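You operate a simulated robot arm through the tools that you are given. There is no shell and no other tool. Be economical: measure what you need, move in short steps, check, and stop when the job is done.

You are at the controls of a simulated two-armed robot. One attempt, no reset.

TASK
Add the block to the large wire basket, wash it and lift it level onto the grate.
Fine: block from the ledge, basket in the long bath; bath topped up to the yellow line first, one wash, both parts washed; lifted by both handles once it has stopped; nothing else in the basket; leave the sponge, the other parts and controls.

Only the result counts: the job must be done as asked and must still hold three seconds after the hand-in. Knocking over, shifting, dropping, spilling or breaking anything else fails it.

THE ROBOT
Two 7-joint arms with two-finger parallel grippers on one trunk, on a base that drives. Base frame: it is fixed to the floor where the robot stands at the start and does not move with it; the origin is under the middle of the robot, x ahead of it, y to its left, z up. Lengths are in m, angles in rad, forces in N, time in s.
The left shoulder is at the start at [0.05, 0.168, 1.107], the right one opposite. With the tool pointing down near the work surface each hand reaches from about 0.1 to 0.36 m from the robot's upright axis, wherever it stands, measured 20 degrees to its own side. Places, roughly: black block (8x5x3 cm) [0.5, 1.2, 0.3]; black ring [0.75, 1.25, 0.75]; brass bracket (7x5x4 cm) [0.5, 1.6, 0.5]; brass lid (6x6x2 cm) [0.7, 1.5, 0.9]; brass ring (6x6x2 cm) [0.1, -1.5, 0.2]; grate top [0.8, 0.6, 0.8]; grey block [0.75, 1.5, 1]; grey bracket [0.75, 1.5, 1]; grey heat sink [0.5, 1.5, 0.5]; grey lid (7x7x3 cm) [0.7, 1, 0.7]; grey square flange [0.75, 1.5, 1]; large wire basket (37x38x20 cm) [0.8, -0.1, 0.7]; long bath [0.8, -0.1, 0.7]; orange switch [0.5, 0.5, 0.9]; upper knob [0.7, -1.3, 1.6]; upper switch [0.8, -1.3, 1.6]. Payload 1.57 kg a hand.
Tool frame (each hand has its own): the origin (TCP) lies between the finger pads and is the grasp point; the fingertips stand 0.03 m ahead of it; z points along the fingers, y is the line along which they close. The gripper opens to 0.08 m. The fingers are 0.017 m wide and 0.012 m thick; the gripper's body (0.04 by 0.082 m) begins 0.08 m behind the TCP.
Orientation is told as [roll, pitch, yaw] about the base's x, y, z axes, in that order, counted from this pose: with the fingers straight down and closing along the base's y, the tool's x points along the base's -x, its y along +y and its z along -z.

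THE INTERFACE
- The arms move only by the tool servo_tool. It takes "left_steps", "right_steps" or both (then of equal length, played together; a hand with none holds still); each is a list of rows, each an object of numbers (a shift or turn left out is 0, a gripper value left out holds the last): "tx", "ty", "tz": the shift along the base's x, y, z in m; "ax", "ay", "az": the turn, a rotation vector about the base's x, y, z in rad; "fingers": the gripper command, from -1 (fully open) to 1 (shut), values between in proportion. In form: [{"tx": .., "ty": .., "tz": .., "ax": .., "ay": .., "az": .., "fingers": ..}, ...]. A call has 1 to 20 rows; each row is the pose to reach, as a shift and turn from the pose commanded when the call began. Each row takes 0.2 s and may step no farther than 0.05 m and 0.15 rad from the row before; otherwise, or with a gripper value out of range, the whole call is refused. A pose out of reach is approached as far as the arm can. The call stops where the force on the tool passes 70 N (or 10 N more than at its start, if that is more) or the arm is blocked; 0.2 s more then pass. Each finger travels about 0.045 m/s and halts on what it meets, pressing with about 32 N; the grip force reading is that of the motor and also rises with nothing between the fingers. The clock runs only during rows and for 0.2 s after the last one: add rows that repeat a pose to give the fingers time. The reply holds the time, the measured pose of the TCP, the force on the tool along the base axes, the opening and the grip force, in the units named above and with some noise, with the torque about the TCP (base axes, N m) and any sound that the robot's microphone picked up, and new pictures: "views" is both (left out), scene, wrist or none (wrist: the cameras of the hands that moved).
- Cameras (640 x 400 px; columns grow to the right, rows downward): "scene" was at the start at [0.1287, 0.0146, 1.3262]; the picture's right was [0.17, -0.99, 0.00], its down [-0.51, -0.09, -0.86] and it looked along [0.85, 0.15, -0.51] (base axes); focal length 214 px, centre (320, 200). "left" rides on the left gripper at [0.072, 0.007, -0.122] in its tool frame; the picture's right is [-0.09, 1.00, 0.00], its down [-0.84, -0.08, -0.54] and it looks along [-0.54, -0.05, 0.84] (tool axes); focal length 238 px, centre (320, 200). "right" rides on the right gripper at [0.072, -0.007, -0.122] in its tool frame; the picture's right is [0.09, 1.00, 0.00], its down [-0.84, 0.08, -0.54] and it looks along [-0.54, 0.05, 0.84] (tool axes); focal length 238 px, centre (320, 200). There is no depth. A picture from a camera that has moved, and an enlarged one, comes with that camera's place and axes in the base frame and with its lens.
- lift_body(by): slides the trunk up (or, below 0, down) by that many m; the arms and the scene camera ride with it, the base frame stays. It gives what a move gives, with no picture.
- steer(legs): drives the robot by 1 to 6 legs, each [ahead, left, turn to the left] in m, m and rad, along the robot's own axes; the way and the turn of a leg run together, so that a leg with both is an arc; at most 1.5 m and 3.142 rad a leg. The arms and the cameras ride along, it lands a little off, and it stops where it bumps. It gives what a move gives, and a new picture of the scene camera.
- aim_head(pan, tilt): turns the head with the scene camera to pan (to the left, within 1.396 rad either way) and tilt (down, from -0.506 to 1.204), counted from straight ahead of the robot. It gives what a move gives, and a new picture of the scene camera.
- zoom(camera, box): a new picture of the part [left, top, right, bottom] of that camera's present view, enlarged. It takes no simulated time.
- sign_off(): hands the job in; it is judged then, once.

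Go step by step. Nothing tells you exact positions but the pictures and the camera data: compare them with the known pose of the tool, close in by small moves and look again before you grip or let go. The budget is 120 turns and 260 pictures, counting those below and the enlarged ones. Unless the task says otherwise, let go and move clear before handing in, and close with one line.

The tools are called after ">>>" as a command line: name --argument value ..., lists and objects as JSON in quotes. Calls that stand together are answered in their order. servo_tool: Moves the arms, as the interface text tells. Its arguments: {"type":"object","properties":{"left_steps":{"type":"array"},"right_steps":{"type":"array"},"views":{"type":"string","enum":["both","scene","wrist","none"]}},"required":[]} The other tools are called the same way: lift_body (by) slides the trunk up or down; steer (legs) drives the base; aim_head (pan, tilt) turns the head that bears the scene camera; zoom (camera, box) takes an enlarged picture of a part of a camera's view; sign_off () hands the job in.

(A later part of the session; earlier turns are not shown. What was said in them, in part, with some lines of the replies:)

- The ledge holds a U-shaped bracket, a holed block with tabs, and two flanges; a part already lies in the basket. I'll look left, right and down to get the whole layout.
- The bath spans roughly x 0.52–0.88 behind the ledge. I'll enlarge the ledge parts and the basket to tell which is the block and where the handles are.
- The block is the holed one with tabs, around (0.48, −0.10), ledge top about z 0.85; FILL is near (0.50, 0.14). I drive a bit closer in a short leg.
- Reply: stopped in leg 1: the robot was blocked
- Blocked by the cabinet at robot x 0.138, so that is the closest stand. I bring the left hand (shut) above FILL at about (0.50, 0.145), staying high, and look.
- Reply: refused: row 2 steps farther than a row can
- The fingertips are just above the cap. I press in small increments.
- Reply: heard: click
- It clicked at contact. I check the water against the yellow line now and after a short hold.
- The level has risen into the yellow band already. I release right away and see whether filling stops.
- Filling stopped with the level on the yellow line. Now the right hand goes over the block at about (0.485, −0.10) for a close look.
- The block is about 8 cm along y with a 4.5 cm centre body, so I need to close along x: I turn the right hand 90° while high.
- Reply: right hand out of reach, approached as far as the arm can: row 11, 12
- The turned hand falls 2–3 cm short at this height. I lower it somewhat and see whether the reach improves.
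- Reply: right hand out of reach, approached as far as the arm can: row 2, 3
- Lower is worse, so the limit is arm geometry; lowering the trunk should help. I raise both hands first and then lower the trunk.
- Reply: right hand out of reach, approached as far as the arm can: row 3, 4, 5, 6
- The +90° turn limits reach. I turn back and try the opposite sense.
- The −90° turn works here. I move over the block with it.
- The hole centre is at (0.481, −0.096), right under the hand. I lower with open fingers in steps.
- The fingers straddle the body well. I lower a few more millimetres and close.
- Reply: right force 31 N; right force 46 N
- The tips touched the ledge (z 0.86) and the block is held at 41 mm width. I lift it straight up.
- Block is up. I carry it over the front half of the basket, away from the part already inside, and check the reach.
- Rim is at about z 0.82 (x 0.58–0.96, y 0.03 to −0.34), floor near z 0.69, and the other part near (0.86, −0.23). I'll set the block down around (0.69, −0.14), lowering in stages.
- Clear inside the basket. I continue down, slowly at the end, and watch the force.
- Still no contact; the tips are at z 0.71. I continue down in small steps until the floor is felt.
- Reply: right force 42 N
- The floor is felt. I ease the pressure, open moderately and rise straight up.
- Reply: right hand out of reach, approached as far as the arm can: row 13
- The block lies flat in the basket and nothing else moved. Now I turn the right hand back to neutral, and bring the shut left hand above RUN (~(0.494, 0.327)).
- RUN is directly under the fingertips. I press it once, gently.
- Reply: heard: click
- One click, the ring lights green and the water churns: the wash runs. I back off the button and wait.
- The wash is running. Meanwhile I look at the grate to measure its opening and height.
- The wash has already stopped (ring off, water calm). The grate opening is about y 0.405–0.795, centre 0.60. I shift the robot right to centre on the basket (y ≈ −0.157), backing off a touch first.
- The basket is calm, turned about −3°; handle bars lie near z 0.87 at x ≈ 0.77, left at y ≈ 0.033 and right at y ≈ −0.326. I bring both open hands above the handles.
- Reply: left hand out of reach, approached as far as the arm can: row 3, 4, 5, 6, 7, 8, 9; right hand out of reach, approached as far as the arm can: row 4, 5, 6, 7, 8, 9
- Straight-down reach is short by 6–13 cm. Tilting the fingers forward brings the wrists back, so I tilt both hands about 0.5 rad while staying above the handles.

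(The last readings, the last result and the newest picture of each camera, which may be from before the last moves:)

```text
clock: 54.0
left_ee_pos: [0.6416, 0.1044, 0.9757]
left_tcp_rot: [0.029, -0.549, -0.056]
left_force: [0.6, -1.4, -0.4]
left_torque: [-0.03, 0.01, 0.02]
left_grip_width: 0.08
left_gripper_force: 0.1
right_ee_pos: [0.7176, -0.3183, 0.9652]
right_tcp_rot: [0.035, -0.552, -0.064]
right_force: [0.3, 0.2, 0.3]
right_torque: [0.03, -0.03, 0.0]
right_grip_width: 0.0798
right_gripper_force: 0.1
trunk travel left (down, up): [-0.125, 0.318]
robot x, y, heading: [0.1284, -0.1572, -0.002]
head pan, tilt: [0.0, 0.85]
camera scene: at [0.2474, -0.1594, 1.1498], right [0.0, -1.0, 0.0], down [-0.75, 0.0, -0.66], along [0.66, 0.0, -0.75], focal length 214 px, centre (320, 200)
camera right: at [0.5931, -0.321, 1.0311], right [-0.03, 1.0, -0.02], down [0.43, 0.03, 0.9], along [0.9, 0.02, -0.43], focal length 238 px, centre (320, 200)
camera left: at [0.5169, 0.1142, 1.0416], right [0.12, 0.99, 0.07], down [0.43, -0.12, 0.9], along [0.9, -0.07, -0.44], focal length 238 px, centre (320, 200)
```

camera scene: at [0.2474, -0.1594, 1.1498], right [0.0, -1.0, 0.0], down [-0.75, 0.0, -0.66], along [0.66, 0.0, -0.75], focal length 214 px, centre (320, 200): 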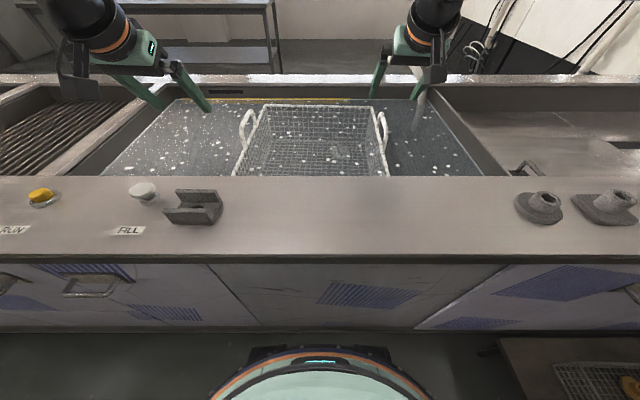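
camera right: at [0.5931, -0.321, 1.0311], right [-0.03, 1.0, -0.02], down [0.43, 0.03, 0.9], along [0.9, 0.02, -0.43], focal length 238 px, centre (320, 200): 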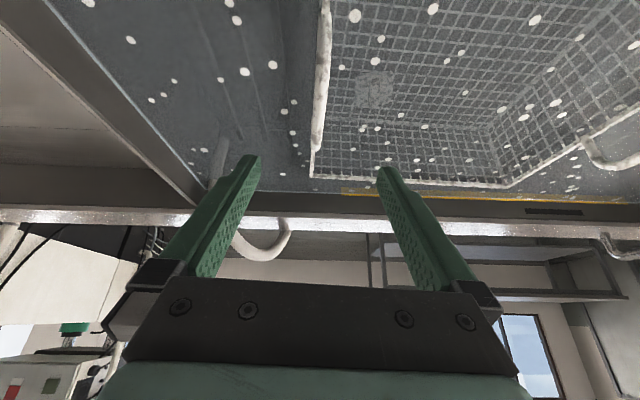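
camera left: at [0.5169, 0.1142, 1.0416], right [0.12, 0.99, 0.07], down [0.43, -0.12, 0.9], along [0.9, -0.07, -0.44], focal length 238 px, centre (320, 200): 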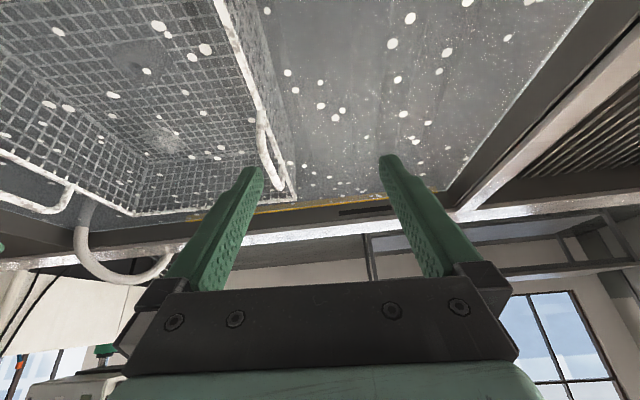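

Now the shift is possible. I move both hands on toward the points above the handles.

>>> servo_tool --left_steps '[{"tx": 0.04, "ty": -0.02}, {"tx": 0.08, "ty": -0.04}, {"tx": 0.11, "ty": -0.06}, {"tx": 0.13, "ty": -0.07}, {"tx": 0.13, "ty": -0.07, "tz": -0.02}]' --right_steps '[{"tx": 0.015, "ty": -0.002}, {"tx": 0.03, "ty": -0.004}, {"tx": 0.045, "ty": -0.006}, {"tx": 0.054, "ty": -0.008}, {"tx": 0.054, "ty": -0.008, "tz": -0.01}]'

```text
clock: 55.2
left_ee_pos: [0.7321, 0.0552, 0.979]
left_tcp_rot: [0.03, -0.547, -0.057]
left_force: [-0.3, -0.7, -0.4]
left_torque: [0.02, 0.0, -0.02]
left_grip_width: 0.0799
left_gripper_force: 0.0
left hand out of reach, approached as far as the arm can: row 3, 4, 5
right_ee_pos: [0.7726, -0.326, 0.958]
right_tcp_rot: [0.033, -0.549, -0.062]
right_force: [0.0, 0.4, 0.5]
right_torque: [0.01, 0.01, 0.0]
right_grip_width: 0.0799
right_gripper_force: 0.0
trunk travel left (down, up): [-0.125, 0.318]
robot x, y, heading: [0.1307, -0.1563, 0.005]
head pan, tilt: [0.0, 0.85]
camera scene: at [0.2474, -0.1595, 1.1498], right [0.0, -1.0, 0.0], down [-0.75, 0.0, -0.66], along [0.66, 0.0, -0.75], focal length 214 px, centre (320, 200)
camera right: at [0.6474, -0.3291, 1.0222], right [-0.03, 1.0, -0.02], down [0.43, 0.03, 0.9], along [0.9, 0.02, -0.43], focal length 238 px, centre (320, 200)
camera left: at [0.607, 0.0663, 1.0468], right [0.12, 0.99, 0.07], down [0.43, -0.12, 0.9], along [0.9, -0.07, -0.44], focal length 238 px, centre (320, 200)
```

scene: 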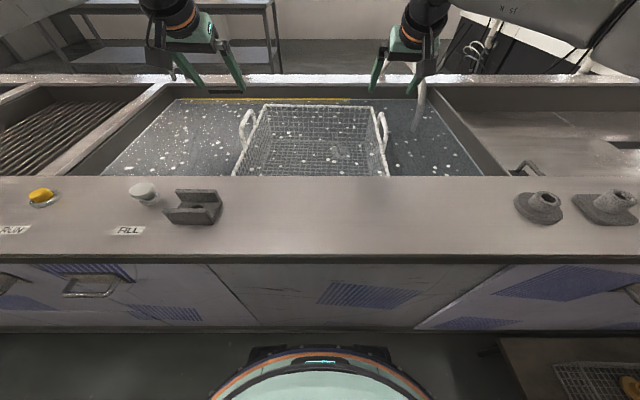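
right: 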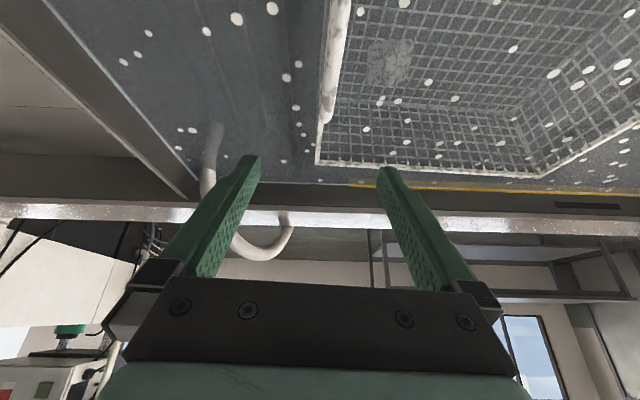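
left: 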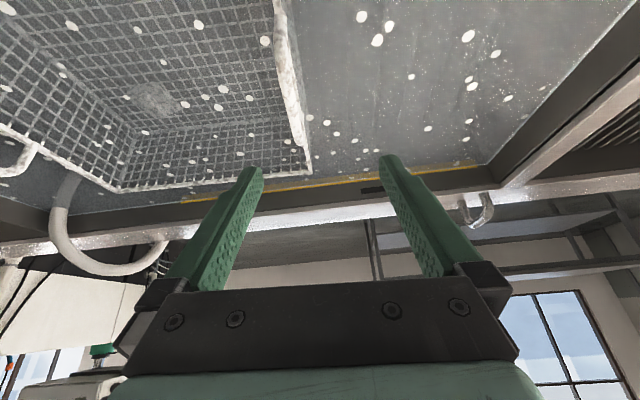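

The right hand is in place; the left is 4 cm short. I add some tilt on the left and bring it on.

>>> servo_tool --left_steps '[{"ay": -0.1}, {"ay": -0.2, "tx": 0.02, "ty": -0.01}, {"ay": -0.25, "tx": 0.04, "ty": -0.022}, {"ay": -0.25, "tx": 0.04, "ty": -0.022, "tz": -0.02}]'

```text
clock: 56.2
left_ee_pos: [0.7714, 0.0359, 0.9586]
left_tcp_rot: [0.052, -0.799, -0.068]
left_force: [0.1, 0.8, 0.5]
left_torque: [-0.01, 0.03, 0.02]
left_grip_width: 0.0801
left_gripper_force: 0.1
right_ee_pos: [0.7722, -0.3265, 0.9543]
right_tcp_rot: [0.032, -0.551, -0.063]
right_force: [-0.5, 0.6, 0.7]
right_torque: [0.0, -0.03, 0.03]
right_grip_width: 0.0803
right_gripper_force: 0.0
trunk travel left (down, up): [-0.125, 0.318]
robot x, y, heading: [0.128, -0.1553, 0.003]
head pan, tilt: [0.0, 0.85]
camera scene: at [0.2474, -0.1594, 1.1498], right [0.0, -1.0, 0.0], down [-0.75, 0.0, -0.66], along [0.66, 0.0, -0.75], focal length 214 px, centre (320, 200)
camera left: at [0.6341, 0.0458, 0.9917], right [0.1, 0.99, 0.1], down [0.19, -0.12, 0.97], along [0.98, -0.07, -0.2], focal length 238 px, centre (320, 200)
```

scene: 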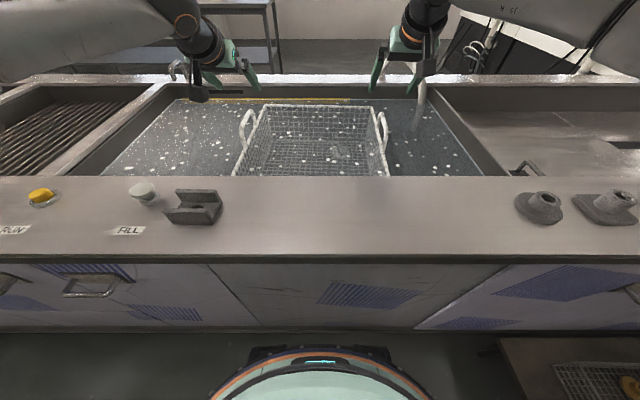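
left: 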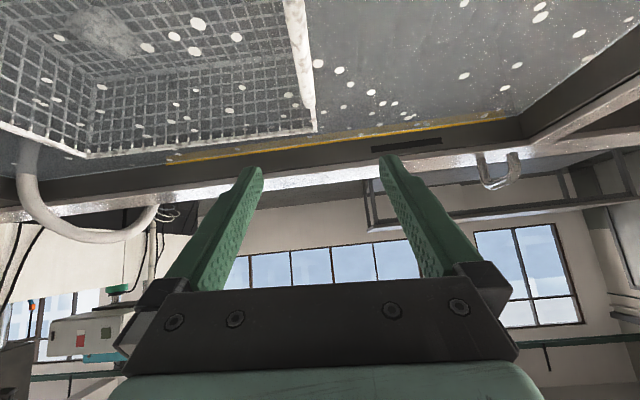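

Wrist views put the left handle at y ≈ 0.033 and the right at y ≈ −0.321. I lower both hands around the bars.

>>> servo_tool --left_steps '[{"ty": -0.001, "tz": -0.02}, {"ty": -0.002, "tz": -0.04}, {"ty": -0.002, "tz": -0.055}]' --right_steps '[{"ty": 0.002, "tz": -0.02}, {"ty": 0.004, "tz": -0.04}, {"ty": 0.004, "tz": -0.055}]'

>>> zoom --camera "scene" --box '[200, 60, 440, 200]'

```text
clock: 57.0
left_ee_pos: [0.7698, 0.033, 0.9035]
left_tcp_rot: [0.051, -0.797, -0.068]
left_force: [-0.6, 0.1, 0.2]
left_torque: [-0.02, -0.02, -0.04]
left_grip_width: 0.0799
left_gripper_force: 0.0
right_ee_pos: [0.7755, -0.3238, 0.9006]
right_tcp_rot: [0.035, -0.55, -0.063]
right_force: [-1.4, 0.2, 0.1]
right_torque: [-0.04, 0.0, -0.01]
right_grip_width: 0.0799
right_gripper_force: 0.0
trunk travel left (down, up): [-0.125, 0.318]
robot x, y, heading: [0.1322, -0.1577, 0.003]
head pan, tilt: [0.0, 0.85]
camera scene: at [0.2474, -0.1594, 1.1498], right [0.0, -1.0, 0.0], down [-0.75, 0.0, -0.66], along [0.66, 0.0, -0.75], focal length 214 px, centre (320, 200)
camera right: at [0.6495, -0.3257, 0.9672], right [-0.03, 1.0, -0.02], down [0.43, 0.03, 0.9], along [0.9, 0.02, -0.43], focal length 238 px, centre (320, 200)
camera left: at [0.6331, 0.0431, 0.9359], right [0.1, 0.99, 0.1], down [0.19, -0.12, 0.97], along [0.98, -0.08, -0.2], focal length 238 px, centre (320, 200)
```

scene: 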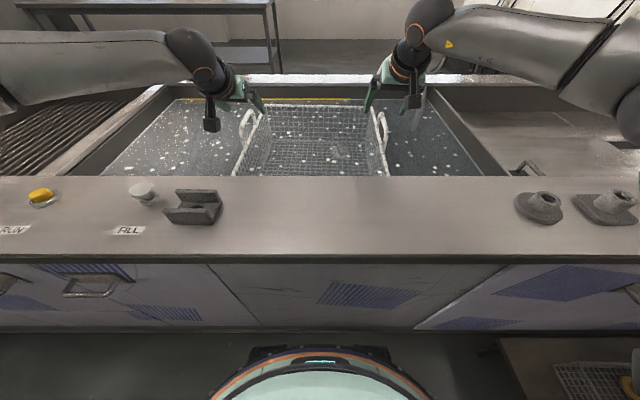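
right: 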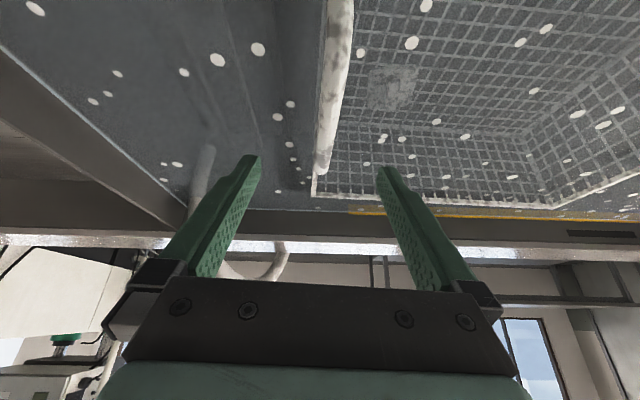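
left: 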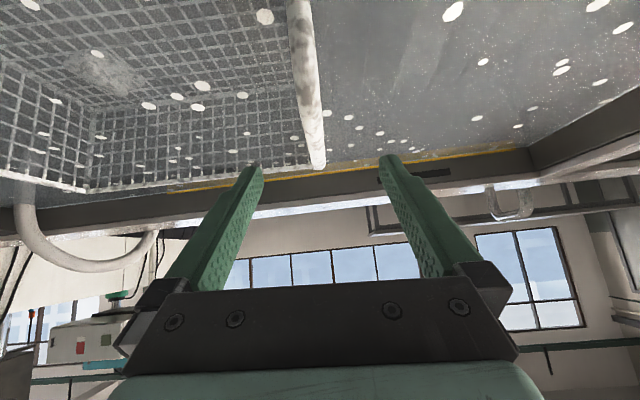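

```text
2.67 times, centred on (320, 130) of scene
camera zoom: at [0.2474, -0.1594, 1.1498], right [0.0, -1.0, 0.0], down [-0.75, 0.0, -0.66], along [0.66, 0.0, -0.75], focal length 572 px, centre (320, 387)
```

zoom: 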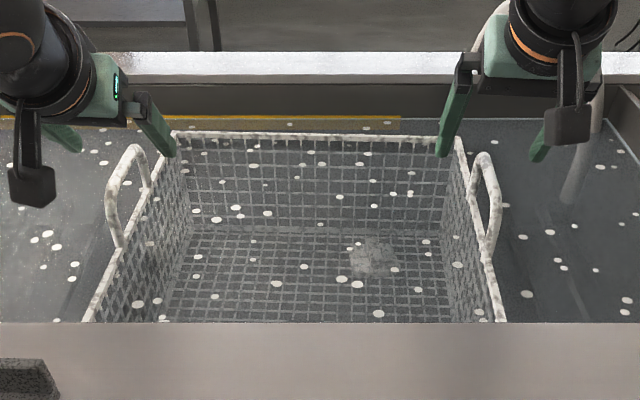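

Both bars are centred between the fingers. I lower the remaining 3.5 cm.

>>> servo_tool --left_steps '[{"tz": -0.015}, {"tz": -0.028}, {"tz": -0.036}]' --right_steps '[{"ty": 0.002, "tz": -0.014}, {"ty": 0.002, "tz": -0.026}, {"ty": 0.002, "tz": -0.033}]'

>>> zoom --camera "scene" --box '[200, 60, 440, 200]'

```text
clock: 57.8
left_ee_pos: [0.7712, 0.0343, 0.8657]
left_tcp_rot: [0.052, -0.798, -0.07]
left_force: [-0.2, -0.3, -0.4]
left_torque: [0.01, 0.0, -0.01]
left_grip_width: 0.0801
left_gripper_force: 0.0
right_ee_pos: [0.7741, -0.3195, 0.8669]
right_tcp_rot: [0.036, -0.55, -0.063]
right_force: [-0.2, -0.4, -0.7]
right_torque: [0.02, -0.02, -0.01]
right_grip_width: 0.0799
right_gripper_force: 0.0
trunk travel left (down, up): [-0.125, 0.318]
robot x, y, heading: [0.1256, -0.1572, 0.001]
head pan, tilt: [0.0, 0.85]
camera scene: at [0.2474, -0.1594, 1.1498], right [0.0, -1.0, 0.0], down [-0.75, 0.0, -0.66], along [0.66, 0.0, -0.75], focal length 214 px, centre (320, 200)
camera right: at [0.6488, -0.323, 0.9329], right [-0.03, 1.0, -0.02], down [0.43, 0.03, 0.9], along [0.9, 0.02, -0.43], focal length 238 px, centre (320, 200)
camera left: at [0.6339, 0.044, 0.8998], right [0.1, 0.99, 0.1], down [0.19, -0.12, 0.97], along [0.98, -0.07, -0.2], focal length 238 px, centre (320, 200)
```

scene: 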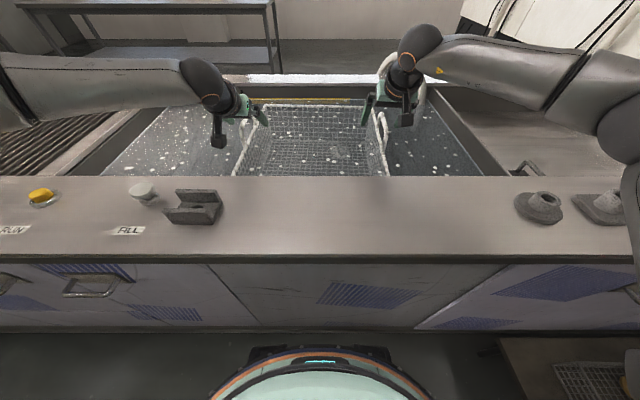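
right: 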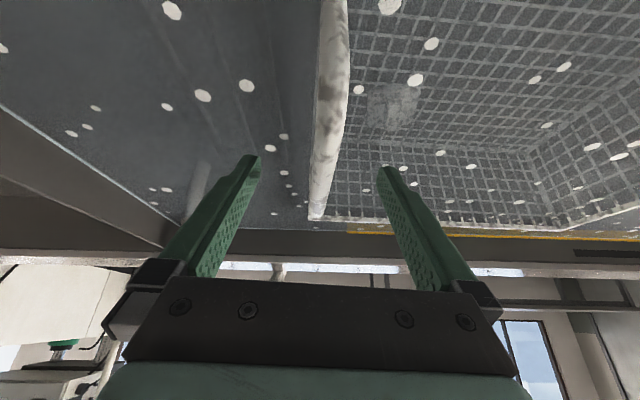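
left: 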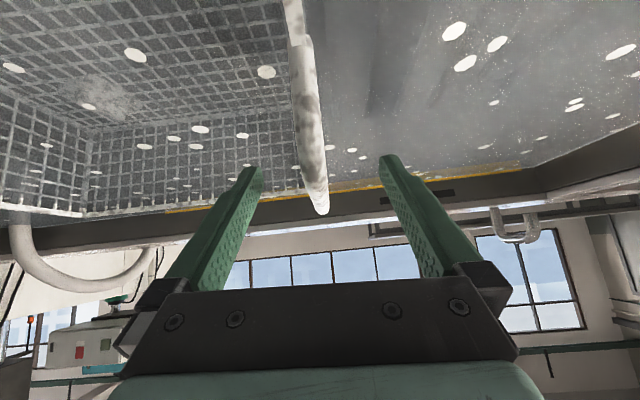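

```text
2.67 times, centred on (320, 130) of scene
camera zoom: at [0.2474, -0.1594, 1.1498], right [0.0, -1.0, 0.0], down [-0.75, 0.0, -0.66], along [0.66, 0.0, -0.75], focal length 572 px, centre (320, 387)
```

zoom: 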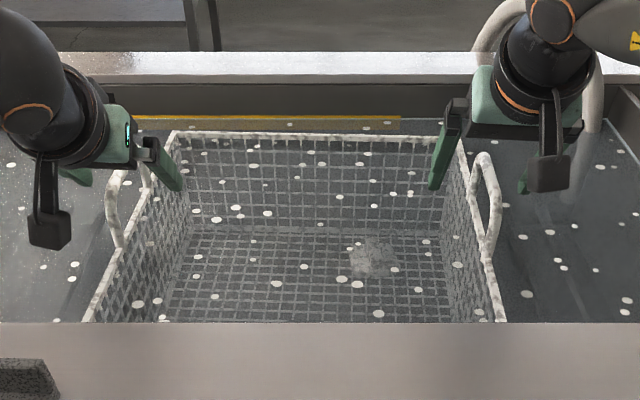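

The bars lie at TCP height (top ≈ 0.872). I close both grippers.

>>> servo_tool --left_steps '[{"fingers": 0}, {"fingers": 0.4}, {"fingers": 1}, {"fingers": 1}, {"fingers": 1}, {"fingers": 1}, {"fingers": 1}]' --right_steps '[{"fingers": 0}, {"fingers": 0.4}, {"fingers": 1}, {"fingers": 1}, {"fingers": 1}, {"fingers": 1}, {"fingers": 1}]'

>>> zoom --camera "scene" --box '[200, 60, 440, 200]'

```text
clock: 59.4
left_ee_pos: [0.7701, 0.034, 0.8681]
left_tcp_rot: [0.05, -0.796, -0.068]
left_force: [-1.0, 0.1, -0.8]
left_torque: [-0.04, -0.07, -0.44]
left_grip_width: 0.0108
left_gripper_force: 28.4
right_ee_pos: [0.7742, -0.3208, 0.8665]
right_tcp_rot: [0.032, -0.549, -0.064]
right_force: [-0.2, -1.1, 0.0]
right_torque: [0.0, 0.08, 0.02]
right_grip_width: 0.011
right_gripper_force: 28.7
trunk travel left (down, up): [-0.125, 0.318]
robot x, y, heading: [0.1296, -0.1613, -0.002]
head pan, tilt: [0.0, 0.85]
camera scene: at [0.2474, -0.1595, 1.1498], right [0.0, -1.0, 0.0], down [-0.75, 0.0, -0.66], along [0.66, 0.0, -0.75], focal length 214 px, centre (320, 200)
camera right: at [0.6488, -0.3233, 0.9329], right [-0.03, 1.0, -0.02], down [0.43, 0.03, 0.9], along [0.9, 0.02, -0.43], focal length 238 px, centre (320, 200)
camera left: at [0.6339, 0.0438, 0.9], right [0.1, 0.99, 0.1], down [0.19, -0.12, 0.97], along [0.98, -0.08, -0.2], focal length 238 px, centre (320, 200)
```

scene: 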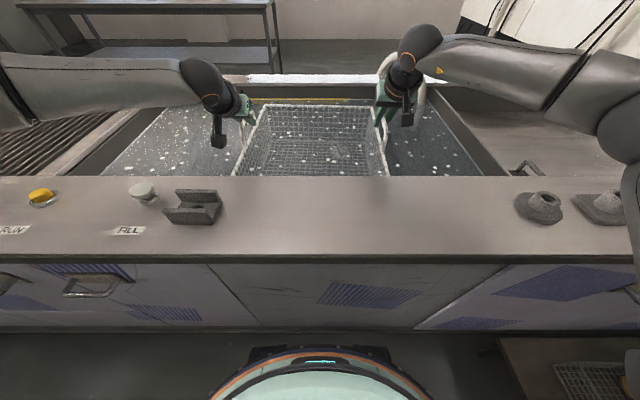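
right: 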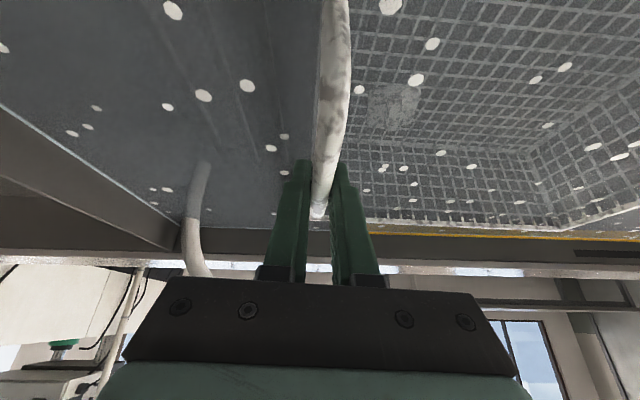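
left: 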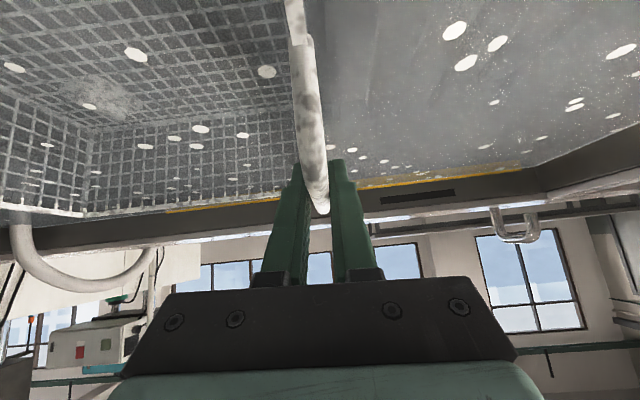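

```text
2.67 times, centred on (320, 130) of scene
camera zoom: at [0.2474, -0.1595, 1.1498], right [0.0, -1.0, 0.0], down [-0.75, 0.0, -0.66], along [0.66, 0.0, -0.75], focal length 572 px, centre (320, 387)
```

zoom: 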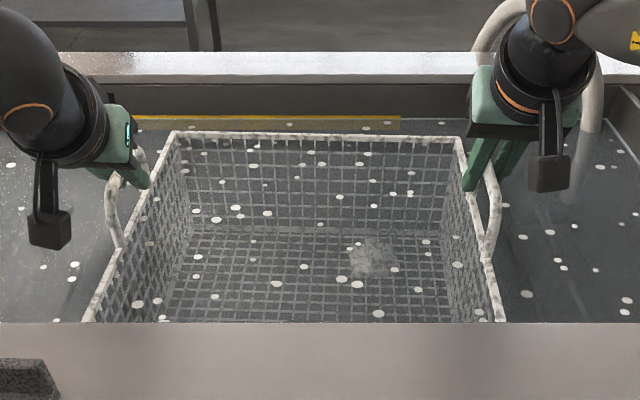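

Both bars are held (11 mm). I start the lift with the trunk, 3 cm first, and check.

>>> lift_body --by 0.03

>>> zoom --camera "scene" --box '[160, 50, 480, 230]'

```text
clock: 60.2
left_ee_pos: [0.7723, 0.0343, 0.8946]
left_tcp_rot: [0.051, -0.794, -0.071]
left_force: [-0.7, 0.1, -6.1]
left_torque: [-0.02, 0.06, -0.42]
left_grip_width: 0.0105
left_gripper_force: 28.7
right_ee_pos: [0.7753, -0.321, 0.8958]
right_tcp_rot: [0.034, -0.548, -0.064]
right_force: [1.9, -0.7, -5.8]
right_torque: [-0.03, -0.06, 0.0]
right_grip_width: 0.0107
right_gripper_force: 28.3
trunk travel left (down, up): [-0.155, 0.288]
robot x, y, heading: [0.1272, -0.158, 0.003]
head pan, tilt: [0.0, 0.85]
```

```text
2.00 times, centred on (320, 140) of scene
camera zoom: at [0.2485, -0.1594, 1.1796], right [0.0, -1.0, 0.0], down [-0.75, 0.0, -0.66], along [0.66, 0.0, -0.75], focal length 429 px, centre (320, 320)
```

zoom: 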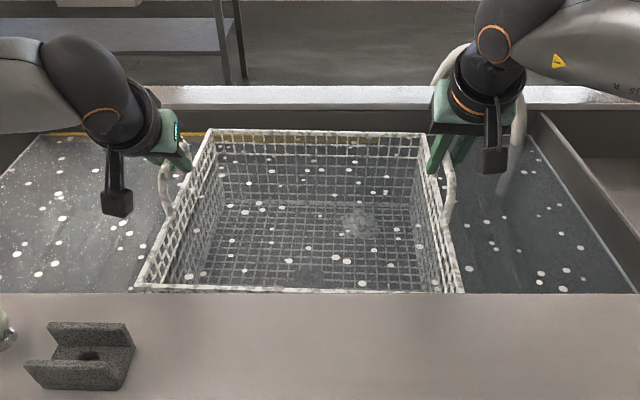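

Load is even, about 6 N per hand, and level. I lift further.

>>> lift_body --by 0.09

>>> lift_body --by 0.1

>>> aim_head --pan 0.0 --tilt 0.9

```text
clock: 61.4
left_ee_pos: [0.7721, 0.0337, 0.9859]
left_tcp_rot: [0.05, -0.797, -0.069]
left_force: [-1.1, 0.3, -5.2]
left_torque: [-0.01, 0.09, -0.4]
left_grip_width: 0.0106
left_gripper_force: 28.6
right_ee_pos: [0.7748, -0.321, 0.9855]
right_tcp_rot: [0.034, -0.549, -0.063]
right_force: [1.4, -0.8, -5.5]
right_torque: [0.03, -0.18, -0.01]
right_grip_width: 0.0106
right_gripper_force: 28.2
trunk travel left (down, up): [-0.245, 0.198]
robot x, y, heading: [0.1296, -0.1583, -0.0]
head pan, tilt: [0.0, 0.85]
```

```text
clock: 62.8
left_ee_pos: [0.7722, 0.0336, 1.0863]
left_tcp_rot: [0.05, -0.795, -0.071]
left_force: [-1.5, 0.6, -4.8]
left_torque: [-0.02, 0.05, -0.39]
left_grip_width: 0.0109
left_gripper_force: 29.2
right_ee_pos: [0.775, -0.32, 1.0849]
right_tcp_rot: [0.033, -0.548, -0.062]
right_force: [1.1, 0.3, -5.7]
right_torque: [-0.01, -0.08, 0.01]
right_grip_width: 0.0109
right_gripper_force: 28.5
trunk travel left (down, up): [-0.345, 0.098]
robot x, y, heading: [0.1333, -0.1611, 0.001]
head pan, tilt: [0.0, 0.85]
```

```text
clock: 63.4
left_ee_pos: [0.7713, 0.0343, 1.0848]
left_tcp_rot: [0.05, -0.796, -0.072]
left_force: [-1.4, 0.8, -5.2]
left_torque: [-0.01, 0.03, -0.43]
left_grip_width: 0.0111
left_gripper_force: 28.6
right_ee_pos: [0.7747, -0.3198, 1.0866]
right_tcp_rot: [0.033, -0.547, -0.063]
right_force: [1.0, -0.8, -5.7]
right_torque: [-0.03, -0.05, 0.01]
right_grip_width: 0.0106
right_gripper_force: 29.0
trunk travel left (down, up): [-0.345, 0.098]
robot x, y, heading: [0.1287, -0.1613, 0.003]
head pan, tilt: [0.0, 0.901]
camera scene: at [0.2459, -0.1594, 1.3658], right [0.0, -1.0, 0.0], down [-0.78, 0.0, -0.62], along [0.62, 0.0, -0.78], focal length 214 px, centre (320, 200)
```

scene: 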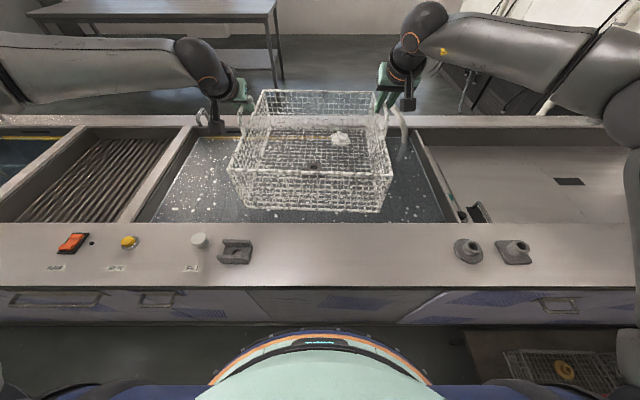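

The basket hangs level and clear. I check its contents and the clearances before driving.

>>> zoom --camera "scene" --box '[210, 70, 410, 220]'

```text
2.67 times, centred on (310, 145) of scene
camera zoom: at [0.2459, -0.1594, 1.3658], right [0.0, -1.0, 0.0], down [-0.78, 0.0, -0.62], along [0.62, 0.0, -0.78], focal length 572 px, centre (347, 347)
```

zoom: 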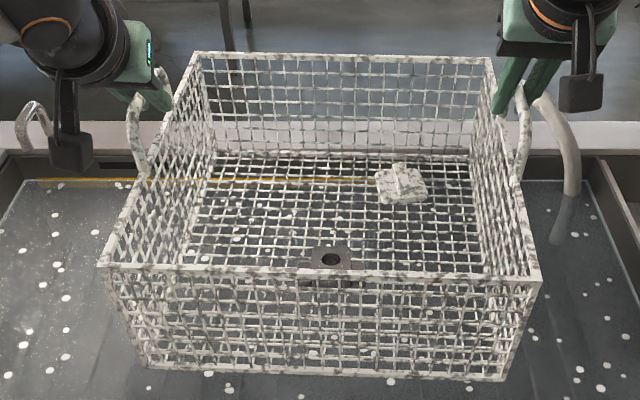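

Both parts are in the basket and look cleaned. I enlarge the grate to measure its opening precisely.

>>> zoom --camera "scene" --box '[0, 100, 230, 240]'

```text
2.78 times, centred on (115, 170) of scene
camera zoom: at [0.2459, -0.1594, 1.3658], right [0.0, -1.0, 0.0], down [-0.78, 0.0, -0.62], along [0.62, 0.0, -0.78], focal length 597 px, centre (890, 284)
```

zoom: 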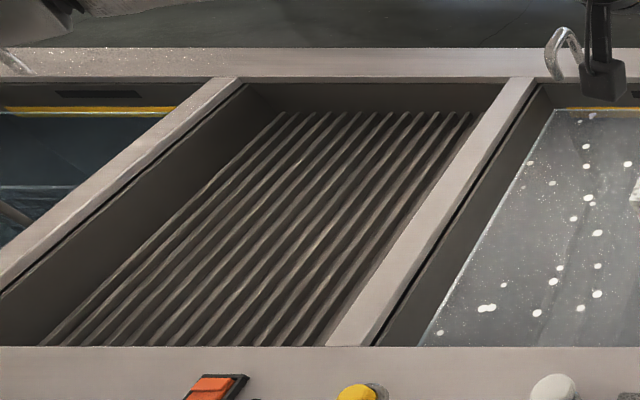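

The grate opening is y 0.409–0.797, x 0.57–1.03, grate top near z 0.81. I drive left in stages, arms holding still.

>>> steer --legs '[[0, 0.35, 0]]'

```text
clock: 67.1
left_ee_pos: [0.7686, 0.3956, 1.0856]
left_tcp_rot: [0.05, -0.796, -0.063]
left_force: [-1.9, 0.6, -4.4]
left_torque: [-0.02, -0.03, -0.44]
left_grip_width: 0.0108
left_gripper_force: 28.0
right_ee_pos: [0.774, 0.0417, 1.0851]
right_tcp_rot: [0.032, -0.548, -0.057]
right_force: [1.4, 0.0, -5.9]
right_torque: [0.03, -0.01, 0.0]
right_grip_width: 0.0111
right_gripper_force: 28.5
trunk travel left (down, up): [-0.345, 0.098]
robot x, y, heading: [0.1284, 0.2029, 0.002]
head pan, tilt: [0.0, 0.901]
camera scene: at [0.2446, 0.1997, 1.3658], right [0.01, -1.0, 0.0], down [-0.78, 0.0, -0.62], along [0.62, 0.0, -0.78], focal length 214 px, centre (320, 200)
```

scene: 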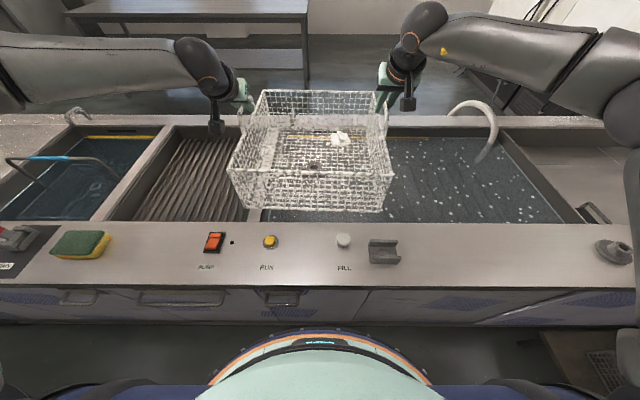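

Steady so far; basket centre is at y 0.22. I drive on to the grate and turn slightly (+0.05) so the basket lies square to the opening.

>>> steer --legs '[[0, 0.335, 0], [0, 0, 0.05]]'

>>> zoom --camera "scene" --box '[180, 70, 440, 240]'

```text
clock: 70.9
left_ee_pos: [0.7627, 0.7404, 1.0842]
left_tcp_rot: [0.05, -0.795, -0.03]
left_force: [-1.0, -0.5, -4.5]
left_torque: [-0.04, 0.05, -0.44]
left_grip_width: 0.0109
left_gripper_force: 28.8
right_ee_pos: [0.7799, 0.3861, 1.0851]
right_tcp_rot: [0.033, -0.547, -0.023]
right_force: [1.3, 1.1, -5.5]
right_torque: [0.0, -0.02, 0.01]
right_grip_width: 0.0107
right_gripper_force: 29.0
trunk travel left (down, up): [-0.345, 0.098]
robot x, y, heading: [0.1293, 0.5222, 0.04]
head pan, tilt: [0.0, 0.901]
camera scene: at [0.2448, 0.5275, 1.3658], right [0.04, -1.0, 0.0], down [-0.78, -0.03, -0.62], along [0.62, 0.02, -0.78], focal length 214 px, centre (320, 200)
```

scene: 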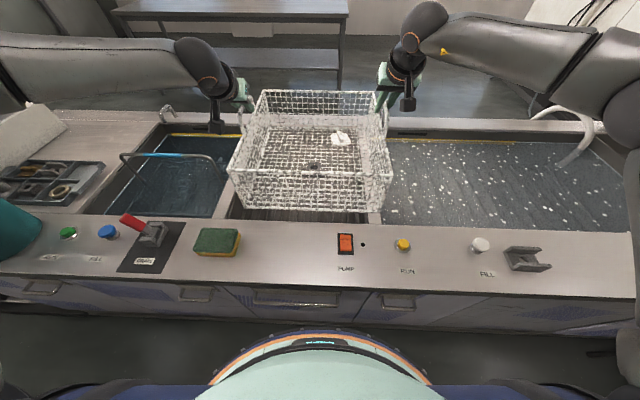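

```text
2.35 times, centred on (310, 155) of scene
camera zoom: at [0.2448, 0.5275, 1.3658], right [0.04, -1.0, 0.0], down [-0.78, -0.03, -0.62], along [0.62, 0.02, -0.78], focal length 505 px, centre (344, 306)
```

zoom: 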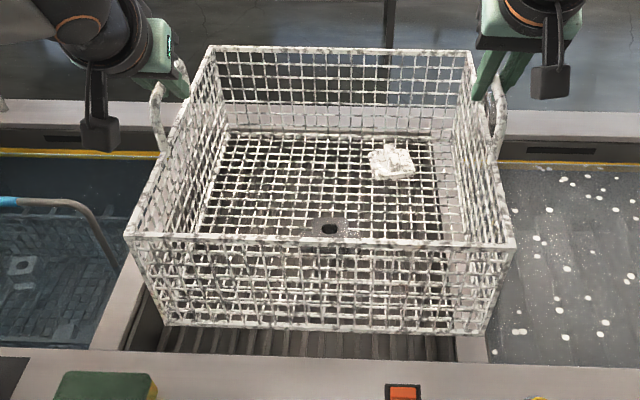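

The basket centre is at y 0.563; it needs about 4 cm more left, a hair more turn and 1 cm forward.

>>> steer --legs '[[0.012, 0.033, 0.013]]'

>>> zoom --camera "scene" --box '[180, 70, 440, 240]'

```text
clock: 71.9
left_ee_pos: [0.7694, 0.7838, 1.0835]
left_tcp_rot: [0.05, -0.796, -0.019]
left_force: [-0.9, -0.8, -4.7]
left_torque: [-0.02, 0.01, -0.44]
left_grip_width: 0.0107
left_gripper_force: 28.4
right_ee_pos: [0.791, 0.4306, 1.0847]
right_tcp_rot: [0.03, -0.548, -0.008]
right_force: [1.1, 1.4, -5.7]
right_torque: [-0.05, -0.03, 0.05]
right_grip_width: 0.0108
right_gripper_force: 28.8
trunk travel left (down, up): [-0.345, 0.098]
robot x, y, heading: [0.1367, 0.5569, 0.054]
head pan, tilt: [0.0, 0.901]
camera scene: at [0.2553, 0.5636, 1.3657], right [0.05, -1.0, 0.0], down [-0.78, -0.04, -0.62], along [0.62, 0.03, -0.78], focal length 214 px, centre (320, 200)
```

scene: 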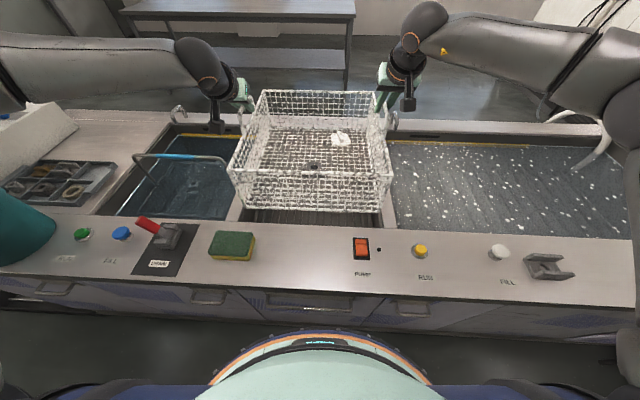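

```text
2.35 times, centred on (310, 155) of scene
camera zoom: at [0.2553, 0.5636, 1.3657], right [0.05, -1.0, 0.0], down [-0.78, -0.04, -0.62], along [0.62, 0.03, -0.78], focal length 505 px, centre (344, 306)
```

zoom: 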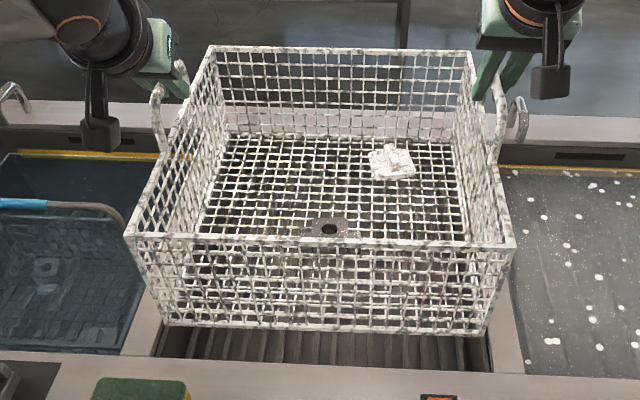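

Basket centre is within ~6 mm of the opening's centre. I nudge both hands 6 mm left and lower to just above the rims.

>>> servo_tool --left_steps '[{"ty": 0.003}, {"ty": 0.006}]' --right_steps '[{"ty": 0.003}, {"ty": 0.006}]' --views "none"

>>> lift_body --by -0.03

>>> zoom --camera "scene" --box '[180, 90, 440, 260]'

```text
clock: 72.5
left_ee_pos: [0.7698, 0.7893, 1.0842]
left_tcp_rot: [0.052, -0.793, -0.017]
left_force: [-0.4, 0.5, -6.0]
left_torque: [0.02, -0.22, -0.43]
left_grip_width: 0.0108
left_gripper_force: 28.4
right_ee_pos: [0.7914, 0.4351, 1.0847]
right_tcp_rot: [0.031, -0.547, -0.01]
right_force: [0.6, -0.4, -4.9]
right_torque: [0.01, 0.17, 0.08]
right_grip_width: 0.0107
right_gripper_force: 28.3
trunk travel left (down, up): [-0.345, 0.098]
robot x, y, heading: [0.1374, 0.5574, 0.059]
head pan, tilt: [0.0, 0.901]
```

```text
clock: 73.3
left_ee_pos: [0.7703, 0.7896, 1.0557]
left_tcp_rot: [0.049, -0.795, -0.018]
left_force: [-1.9, 1.0, -4.2]
left_torque: [-0.01, 0.09, -0.4]
left_grip_width: 0.0106
left_gripper_force: 28.1
right_ee_pos: [0.7919, 0.4353, 1.0556]
right_tcp_rot: [0.034, -0.548, -0.01]
right_force: [0.6, -0.5, -6.3]
right_torque: [0.0, -0.11, 0.04]
right_grip_width: 0.0107
right_gripper_force: 28.6
trunk travel left (down, up): [-0.315, 0.128]
robot x, y, heading: [0.1403, 0.556, 0.055]
head pan, tilt: [0.0, 0.901]
```

```text
2.35 times, centred on (310, 175) of scene
camera zoom: at [0.2548, 0.563, 1.3358], right [0.05, -1.0, 0.0], down [-0.78, -0.04, -0.62], along [0.62, 0.03, -0.78], focal length 505 px, centre (344, 259)
```

zoom: 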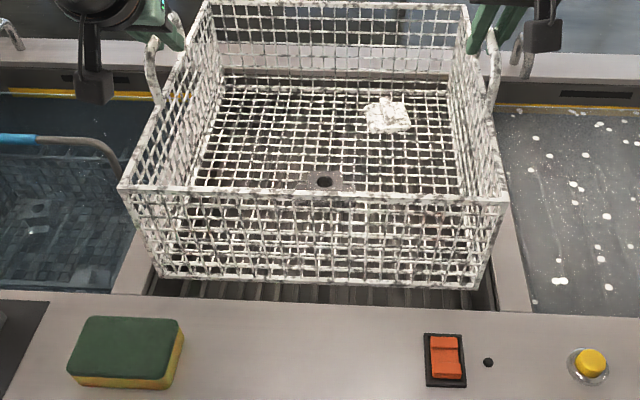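

The basket now sits between the rims with about 1–1.7 cm each side. I nudge 3 mm back and lower into the opening.

>>> servo_tool --left_steps '[{"ty": -0.003}]' --right_steps '[{"ty": -0.003}]' --views "none"

>>> lift_body --by -0.035

>>> zoom --camera "scene" --box '[180, 90, 440, 260]'

```text
clock: 73.7
left_ee_pos: [0.7702, 0.785, 1.055]
left_tcp_rot: [0.051, -0.793, -0.018]
left_force: [0.4, 0.3, -6.5]
left_torque: [-0.01, 0.27, -0.37]
left_grip_width: 0.0111
left_gripper_force: 28.1
right_ee_pos: [0.7923, 0.4307, 1.0548]
right_tcp_rot: [0.032, -0.549, -0.011]
right_force: [1.0, -1.2, -5.0]
right_torque: [0.09, -0.24, 0.05]
right_grip_width: 0.0109
right_gripper_force: 28.6
trunk travel left (down, up): [-0.315, 0.128]
robot x, y, heading: [0.1449, 0.5568, 0.051]
head pan, tilt: [0.0, 0.901]
```

```text
clock: 74.5
left_ee_pos: [0.7687, 0.7857, 1.0201]
left_tcp_rot: [0.052, -0.796, -0.017]
left_force: [-0.7, 0.8, -5.3]
left_torque: [0.0, 0.24, -0.4]
left_grip_width: 0.011
left_gripper_force: 28.6
right_ee_pos: [0.7913, 0.4313, 1.0199]
right_tcp_rot: [0.036, -0.547, -0.011]
right_force: [1.0, 0.0, -5.3]
right_torque: [-0.01, -0.3, 0.03]
right_grip_width: 0.0109
right_gripper_force: 28.4
trunk travel left (down, up): [-0.28, 0.163]
robot x, y, heading: [0.1377, 0.5576, 0.05]
head pan, tilt: [0.0, 0.901]
```

```text
2.35 times, centred on (310, 175) of scene
camera zoom: at [0.2548, 0.563, 1.3008], right [0.05, -1.0, 0.0], down [-0.78, -0.04, -0.62], along [0.62, 0.03, -0.78], focal length 505 px, centre (344, 259)
```

zoom: 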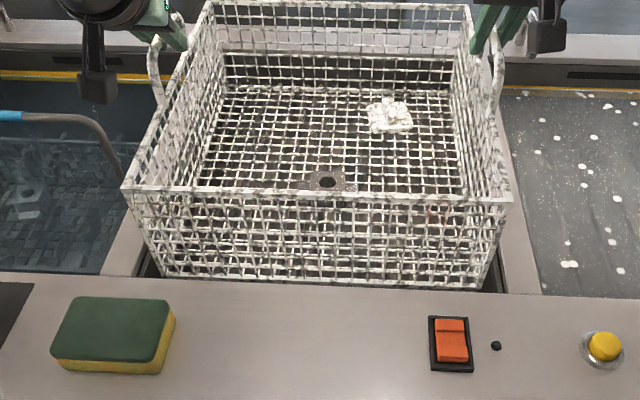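

The bottom is inside the opening with gaps on both sides and no side force. I continue down in small steps until it rests.

>>> lift_body --by -0.02

>>> lift_body --by -0.008

```text
clock: 75.1
left_ee_pos: [0.7696, 0.7845, 1.0011]
left_tcp_rot: [0.052, -0.796, -0.018]
left_force: [0.0, 0.5, -5.1]
left_torque: [0.0, 0.17, -0.43]
left_grip_width: 0.0107
left_gripper_force: 28.5
right_ee_pos: [0.7914, 0.4321, 1.0005]
right_tcp_rot: [0.033, -0.548, -0.011]
right_force: [-0.3, -0.5, -4.7]
right_torque: [-0.02, -0.16, 0.03]
right_grip_width: 0.0109
right_gripper_force: 28.7
trunk travel left (down, up): [-0.26, 0.183]
robot x, y, heading: [0.139, 0.5582, 0.05]
head pan, tilt: [0.0, 0.901]
```

```text
clock: 75.7
left_ee_pos: [0.7712, 0.7856, 0.992]
left_tcp_rot: [0.05, -0.796, -0.018]
left_force: [-2.3, 0.7, -5.5]
left_torque: [0.02, 0.06, -0.41]
left_grip_width: 0.0108
left_gripper_force: 28.4
right_ee_pos: [0.7913, 0.4323, 0.9918]
right_tcp_rot: [0.031, -0.549, -0.012]
right_force: [1.3, -0.3, -5.2]
right_torque: [0.01, -0.07, 0.04]
right_grip_width: 0.0104
right_gripper_force: 28.9
trunk travel left (down, up): [-0.252, 0.191]
robot x, y, heading: [0.1381, 0.5576, 0.05]
head pan, tilt: [0.0, 0.901]
```

>>> lift_body --by -0.006

>>> lift_body --by -0.006

>>> zoom --camera "scene" --box '[180, 90, 440, 260]'

```text
clock: 76.3
left_ee_pos: [0.769, 0.7863, 0.9882]
left_tcp_rot: [0.05, -0.797, -0.018]
left_force: [-0.7, 1.0, -4.7]
left_torque: [0.03, -0.45, -0.35]
left_grip_width: 0.0108
left_gripper_force: 28.9
right_ee_pos: [0.7911, 0.4322, 0.9867]
right_tcp_rot: [0.033, -0.549, -0.01]
right_force: [1.1, 0.2, -1.5]
right_torque: [0.09, 0.12, 0.05]
right_grip_width: 0.0109
right_gripper_force: 28.2
trunk travel left (down, up): [-0.246, 0.197]
robot x, y, heading: [0.1366, 0.5575, 0.051]
head pan, tilt: [0.0, 0.901]
```

```text
clock: 76.8
left_ee_pos: [0.7697, 0.7864, 0.9865]
left_tcp_rot: [0.05, -0.806, -0.016]
left_force: [8.4, 2.7, 10.1]
left_torque: [-0.01, 0.34, -0.39]
left_grip_width: 0.0108
left_gripper_force: 29.0
right_ee_pos: [0.7911, 0.4317, 0.9862]
right_tcp_rot: [0.037, -0.56, -0.013]
right_force: [5.5, 0.8, 19.7]
right_torque: [-0.03, 0.05, 0.02]
right_grip_width: 0.0107
right_gripper_force: 28.3
trunk travel left (down, up): [-0.24, 0.203]
robot x, y, heading: [0.1376, 0.558, 0.054]
head pan, tilt: [0.0, 0.901]
```

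```text
2.35 times, centred on (310, 175) of scene
camera zoom: at [0.2525, 0.5632, 1.2616], right [0.05, -1.0, 0.0], down [-0.78, -0.04, -0.62], along [0.62, 0.03, -0.78], focal length 505 px, centre (344, 259)
```

zoom: 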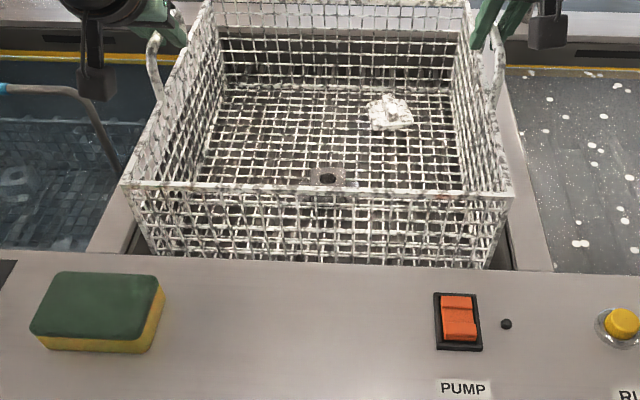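

The basket rests on the grate (upward reaction). I relieve the pressure by 4 mm, then open both grippers.

>>> lift_body --by 0.005

>>> servo_tool --left_steps '[{"fingers": 0.5}, {"fingers": 0.1}, {"fingers": -0.3}, {"fingers": -0.3}, {"fingers": -0.3}]' --right_steps '[{"fingers": 0.5}, {"fingers": 0.1}, {"fingers": -0.3}, {"fingers": -0.3}, {"fingers": -0.3}]'

```text
clock: 77.3
left_ee_pos: [0.7686, 0.7858, 0.9868]
left_tcp_rot: [0.052, -0.796, -0.018]
left_force: [1.5, 2.4, 5.2]
left_torque: [0.02, -0.34, -0.37]
left_grip_width: 0.0109
left_gripper_force: 28.7
right_ee_pos: [0.7907, 0.4315, 0.9865]
right_tcp_rot: [0.033, -0.55, -0.009]
right_force: [7.1, 1.4, 11.8]
right_torque: [0.02, -0.36, 0.11]
right_grip_width: 0.0107
right_gripper_force: 29.2
trunk travel left (down, up): [-0.245, 0.198]
robot x, y, heading: [0.138, 0.5596, 0.057]
head pan, tilt: [0.0, 0.901]
```

```text
clock: 78.5
left_ee_pos: [0.7703, 0.7852, 0.9863]
left_tcp_rot: [0.049, -0.795, -0.018]
left_force: [0.1, 1.0, -0.8]
left_torque: [-0.03, 0.0, -0.01]
left_grip_width: 0.0521
left_gripper_force: 0.1
right_ee_pos: [0.7907, 0.4314, 0.9857]
right_tcp_rot: [0.033, -0.548, -0.011]
right_force: [0.7, -0.7, 0.3]
right_torque: [0.01, -0.02, -0.02]
right_grip_width: 0.0519
right_gripper_force: 0.1
trunk travel left (down, up): [-0.245, 0.198]
robot x, y, heading: [0.1385, 0.5592, 0.053]
head pan, tilt: [0.0, 0.901]
camera scene: at [0.2539, 0.5629, 1.2659], right [0.05, -1.0, 0.0], down [-0.78, -0.04, -0.62], along [0.62, 0.03, -0.78], focal length 214 px, centre (320, 200)
camera right: at [0.6658, 0.4227, 1.0518], right [-0.09, 1.0, -0.02], down [0.43, 0.06, 0.9], along [0.9, 0.07, -0.43], focal length 238 px, centre (320, 200)
camera left: at [0.6317, 0.7885, 1.0202], right [0.05, 0.99, 0.1], down [0.2, -0.11, 0.97], along [0.98, -0.02, -0.2], focal length 238 px, centre (320, 200)
```

scene: 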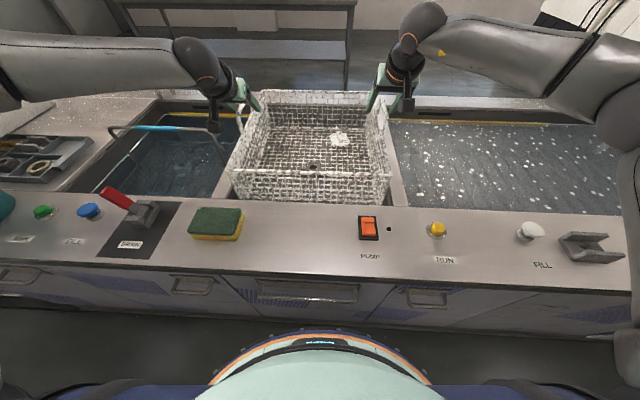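
right: 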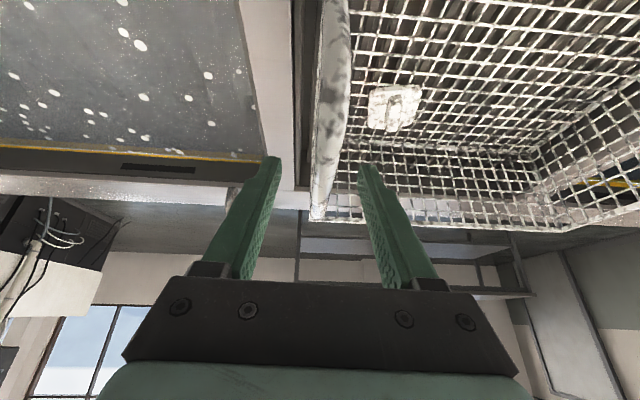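
left: 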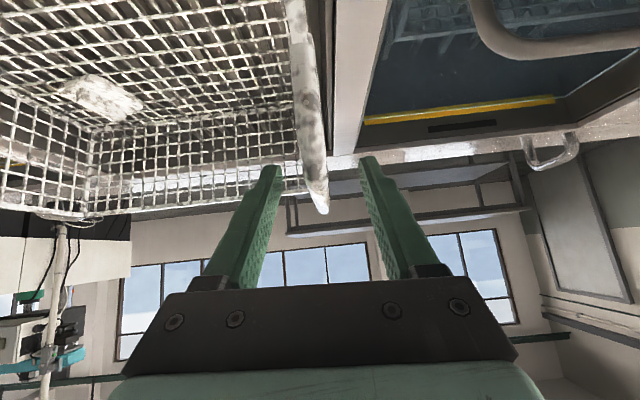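

Both bars are free and centred. I rise straight up with the trunk, well clear of the handles, then look.

>>> lift_body --by 0.14

>>> aim_head --pan 0.0 --tilt 0.9

>>> zoom --camera "scene" --box '[200, 90, 420, 230]'

>>> zoom --camera "right" --box '[0, 0, 640, 400]'

```text
clock: 80.2
left_ee_pos: [0.7691, 0.7858, 1.1264]
left_tcp_rot: [0.05, -0.795, -0.016]
left_force: [0.3, 0.3, 0.3]
left_torque: [0.01, -0.03, 0.01]
left_grip_width: 0.0518
left_gripper_force: 0.0
right_ee_pos: [0.791, 0.4317, 1.1255]
right_tcp_rot: [0.034, -0.548, -0.011]
right_force: [0.7, 0.6, -0.3]
right_torque: [0.03, 0.02, 0.0]
right_grip_width: 0.0519
right_gripper_force: 0.1
trunk travel left (down, up): [-0.385, 0.058]
robot x, y, heading: [0.141, 0.5588, 0.046]
head pan, tilt: [0.0, 0.901]
```

```text
clock: 80.8
left_ee_pos: [0.7684, 0.7856, 1.1268]
left_tcp_rot: [0.05, -0.797, -0.019]
left_force: [0.0, -0.1, 0.2]
left_torque: [-0.03, 0.01, 0.0]
left_grip_width: 0.0516
left_gripper_force: 0.1
right_ee_pos: [0.7904, 0.4314, 1.1261]
right_tcp_rot: [0.033, -0.55, -0.009]
right_force: [-0.2, -0.1, 0.5]
right_torque: [0.02, 0.01, -0.01]
right_grip_width: 0.0519
right_gripper_force: 0.1
trunk travel left (down, up): [-0.385, 0.058]
robot x, y, heading: [0.1404, 0.5609, 0.055]
head pan, tilt: [0.0, 0.901]
camera scene: at [0.2539, 0.5629, 1.4059], right [0.05, -1.0, 0.0], down [-0.78, -0.04, -0.62], along [0.62, 0.03, -0.78], focal length 214 px, centre (320, 200)
```

scene: 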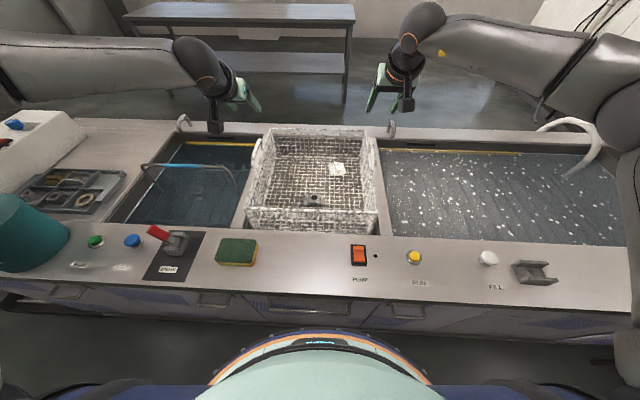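

```text
2.86 times, centred on (310, 160) of scene
camera zoom: at [0.2539, 0.5629, 1.4059], right [0.05, -1.0, 0.0], down [-0.78, -0.04, -0.62], along [0.62, 0.03, -0.78], focal length 613 px, centre (349, 314)
```

zoom: 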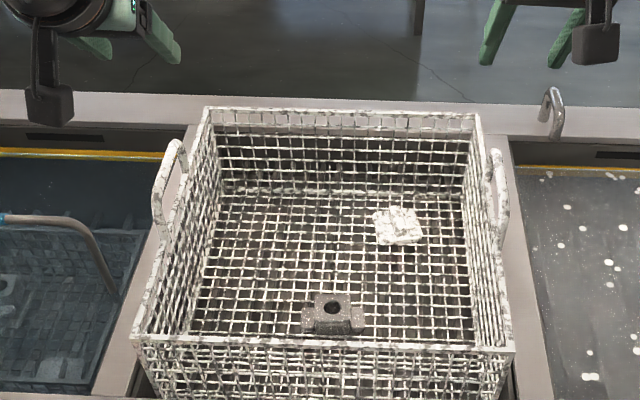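

```text
1.00 times, centred on (320, 200) of right (not enlarged: the box is as wide or as high as the picture)
camera zoom: at [0.6658, 0.4227, 1.1918], right [-0.09, 1.0, -0.02], down [0.43, 0.06, 0.9], along [0.9, 0.07, -0.43], focal length 238 px, centre (320, 200)
```

zoom: 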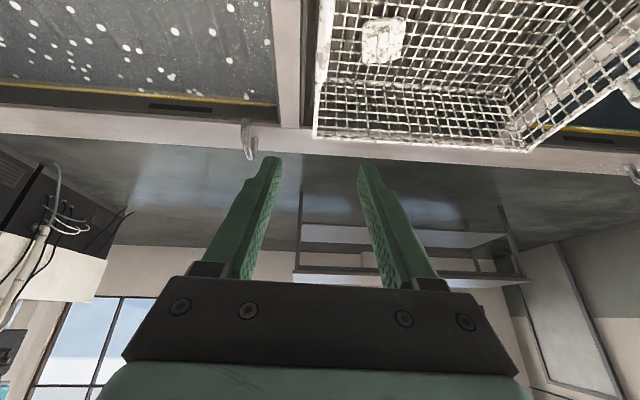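

The basket stands level on the grate with both washed parts in it, the hands are clear, and nothing else has moved. I hand the job in.

>>> sign_off

```text
The job is handed in.
```

The block from the ledge went into the large basket. I topped the bath up to the yellow line, ran one wash, and lifted the basket level by both handles onto the grate. It now stands there level with both parts in it.
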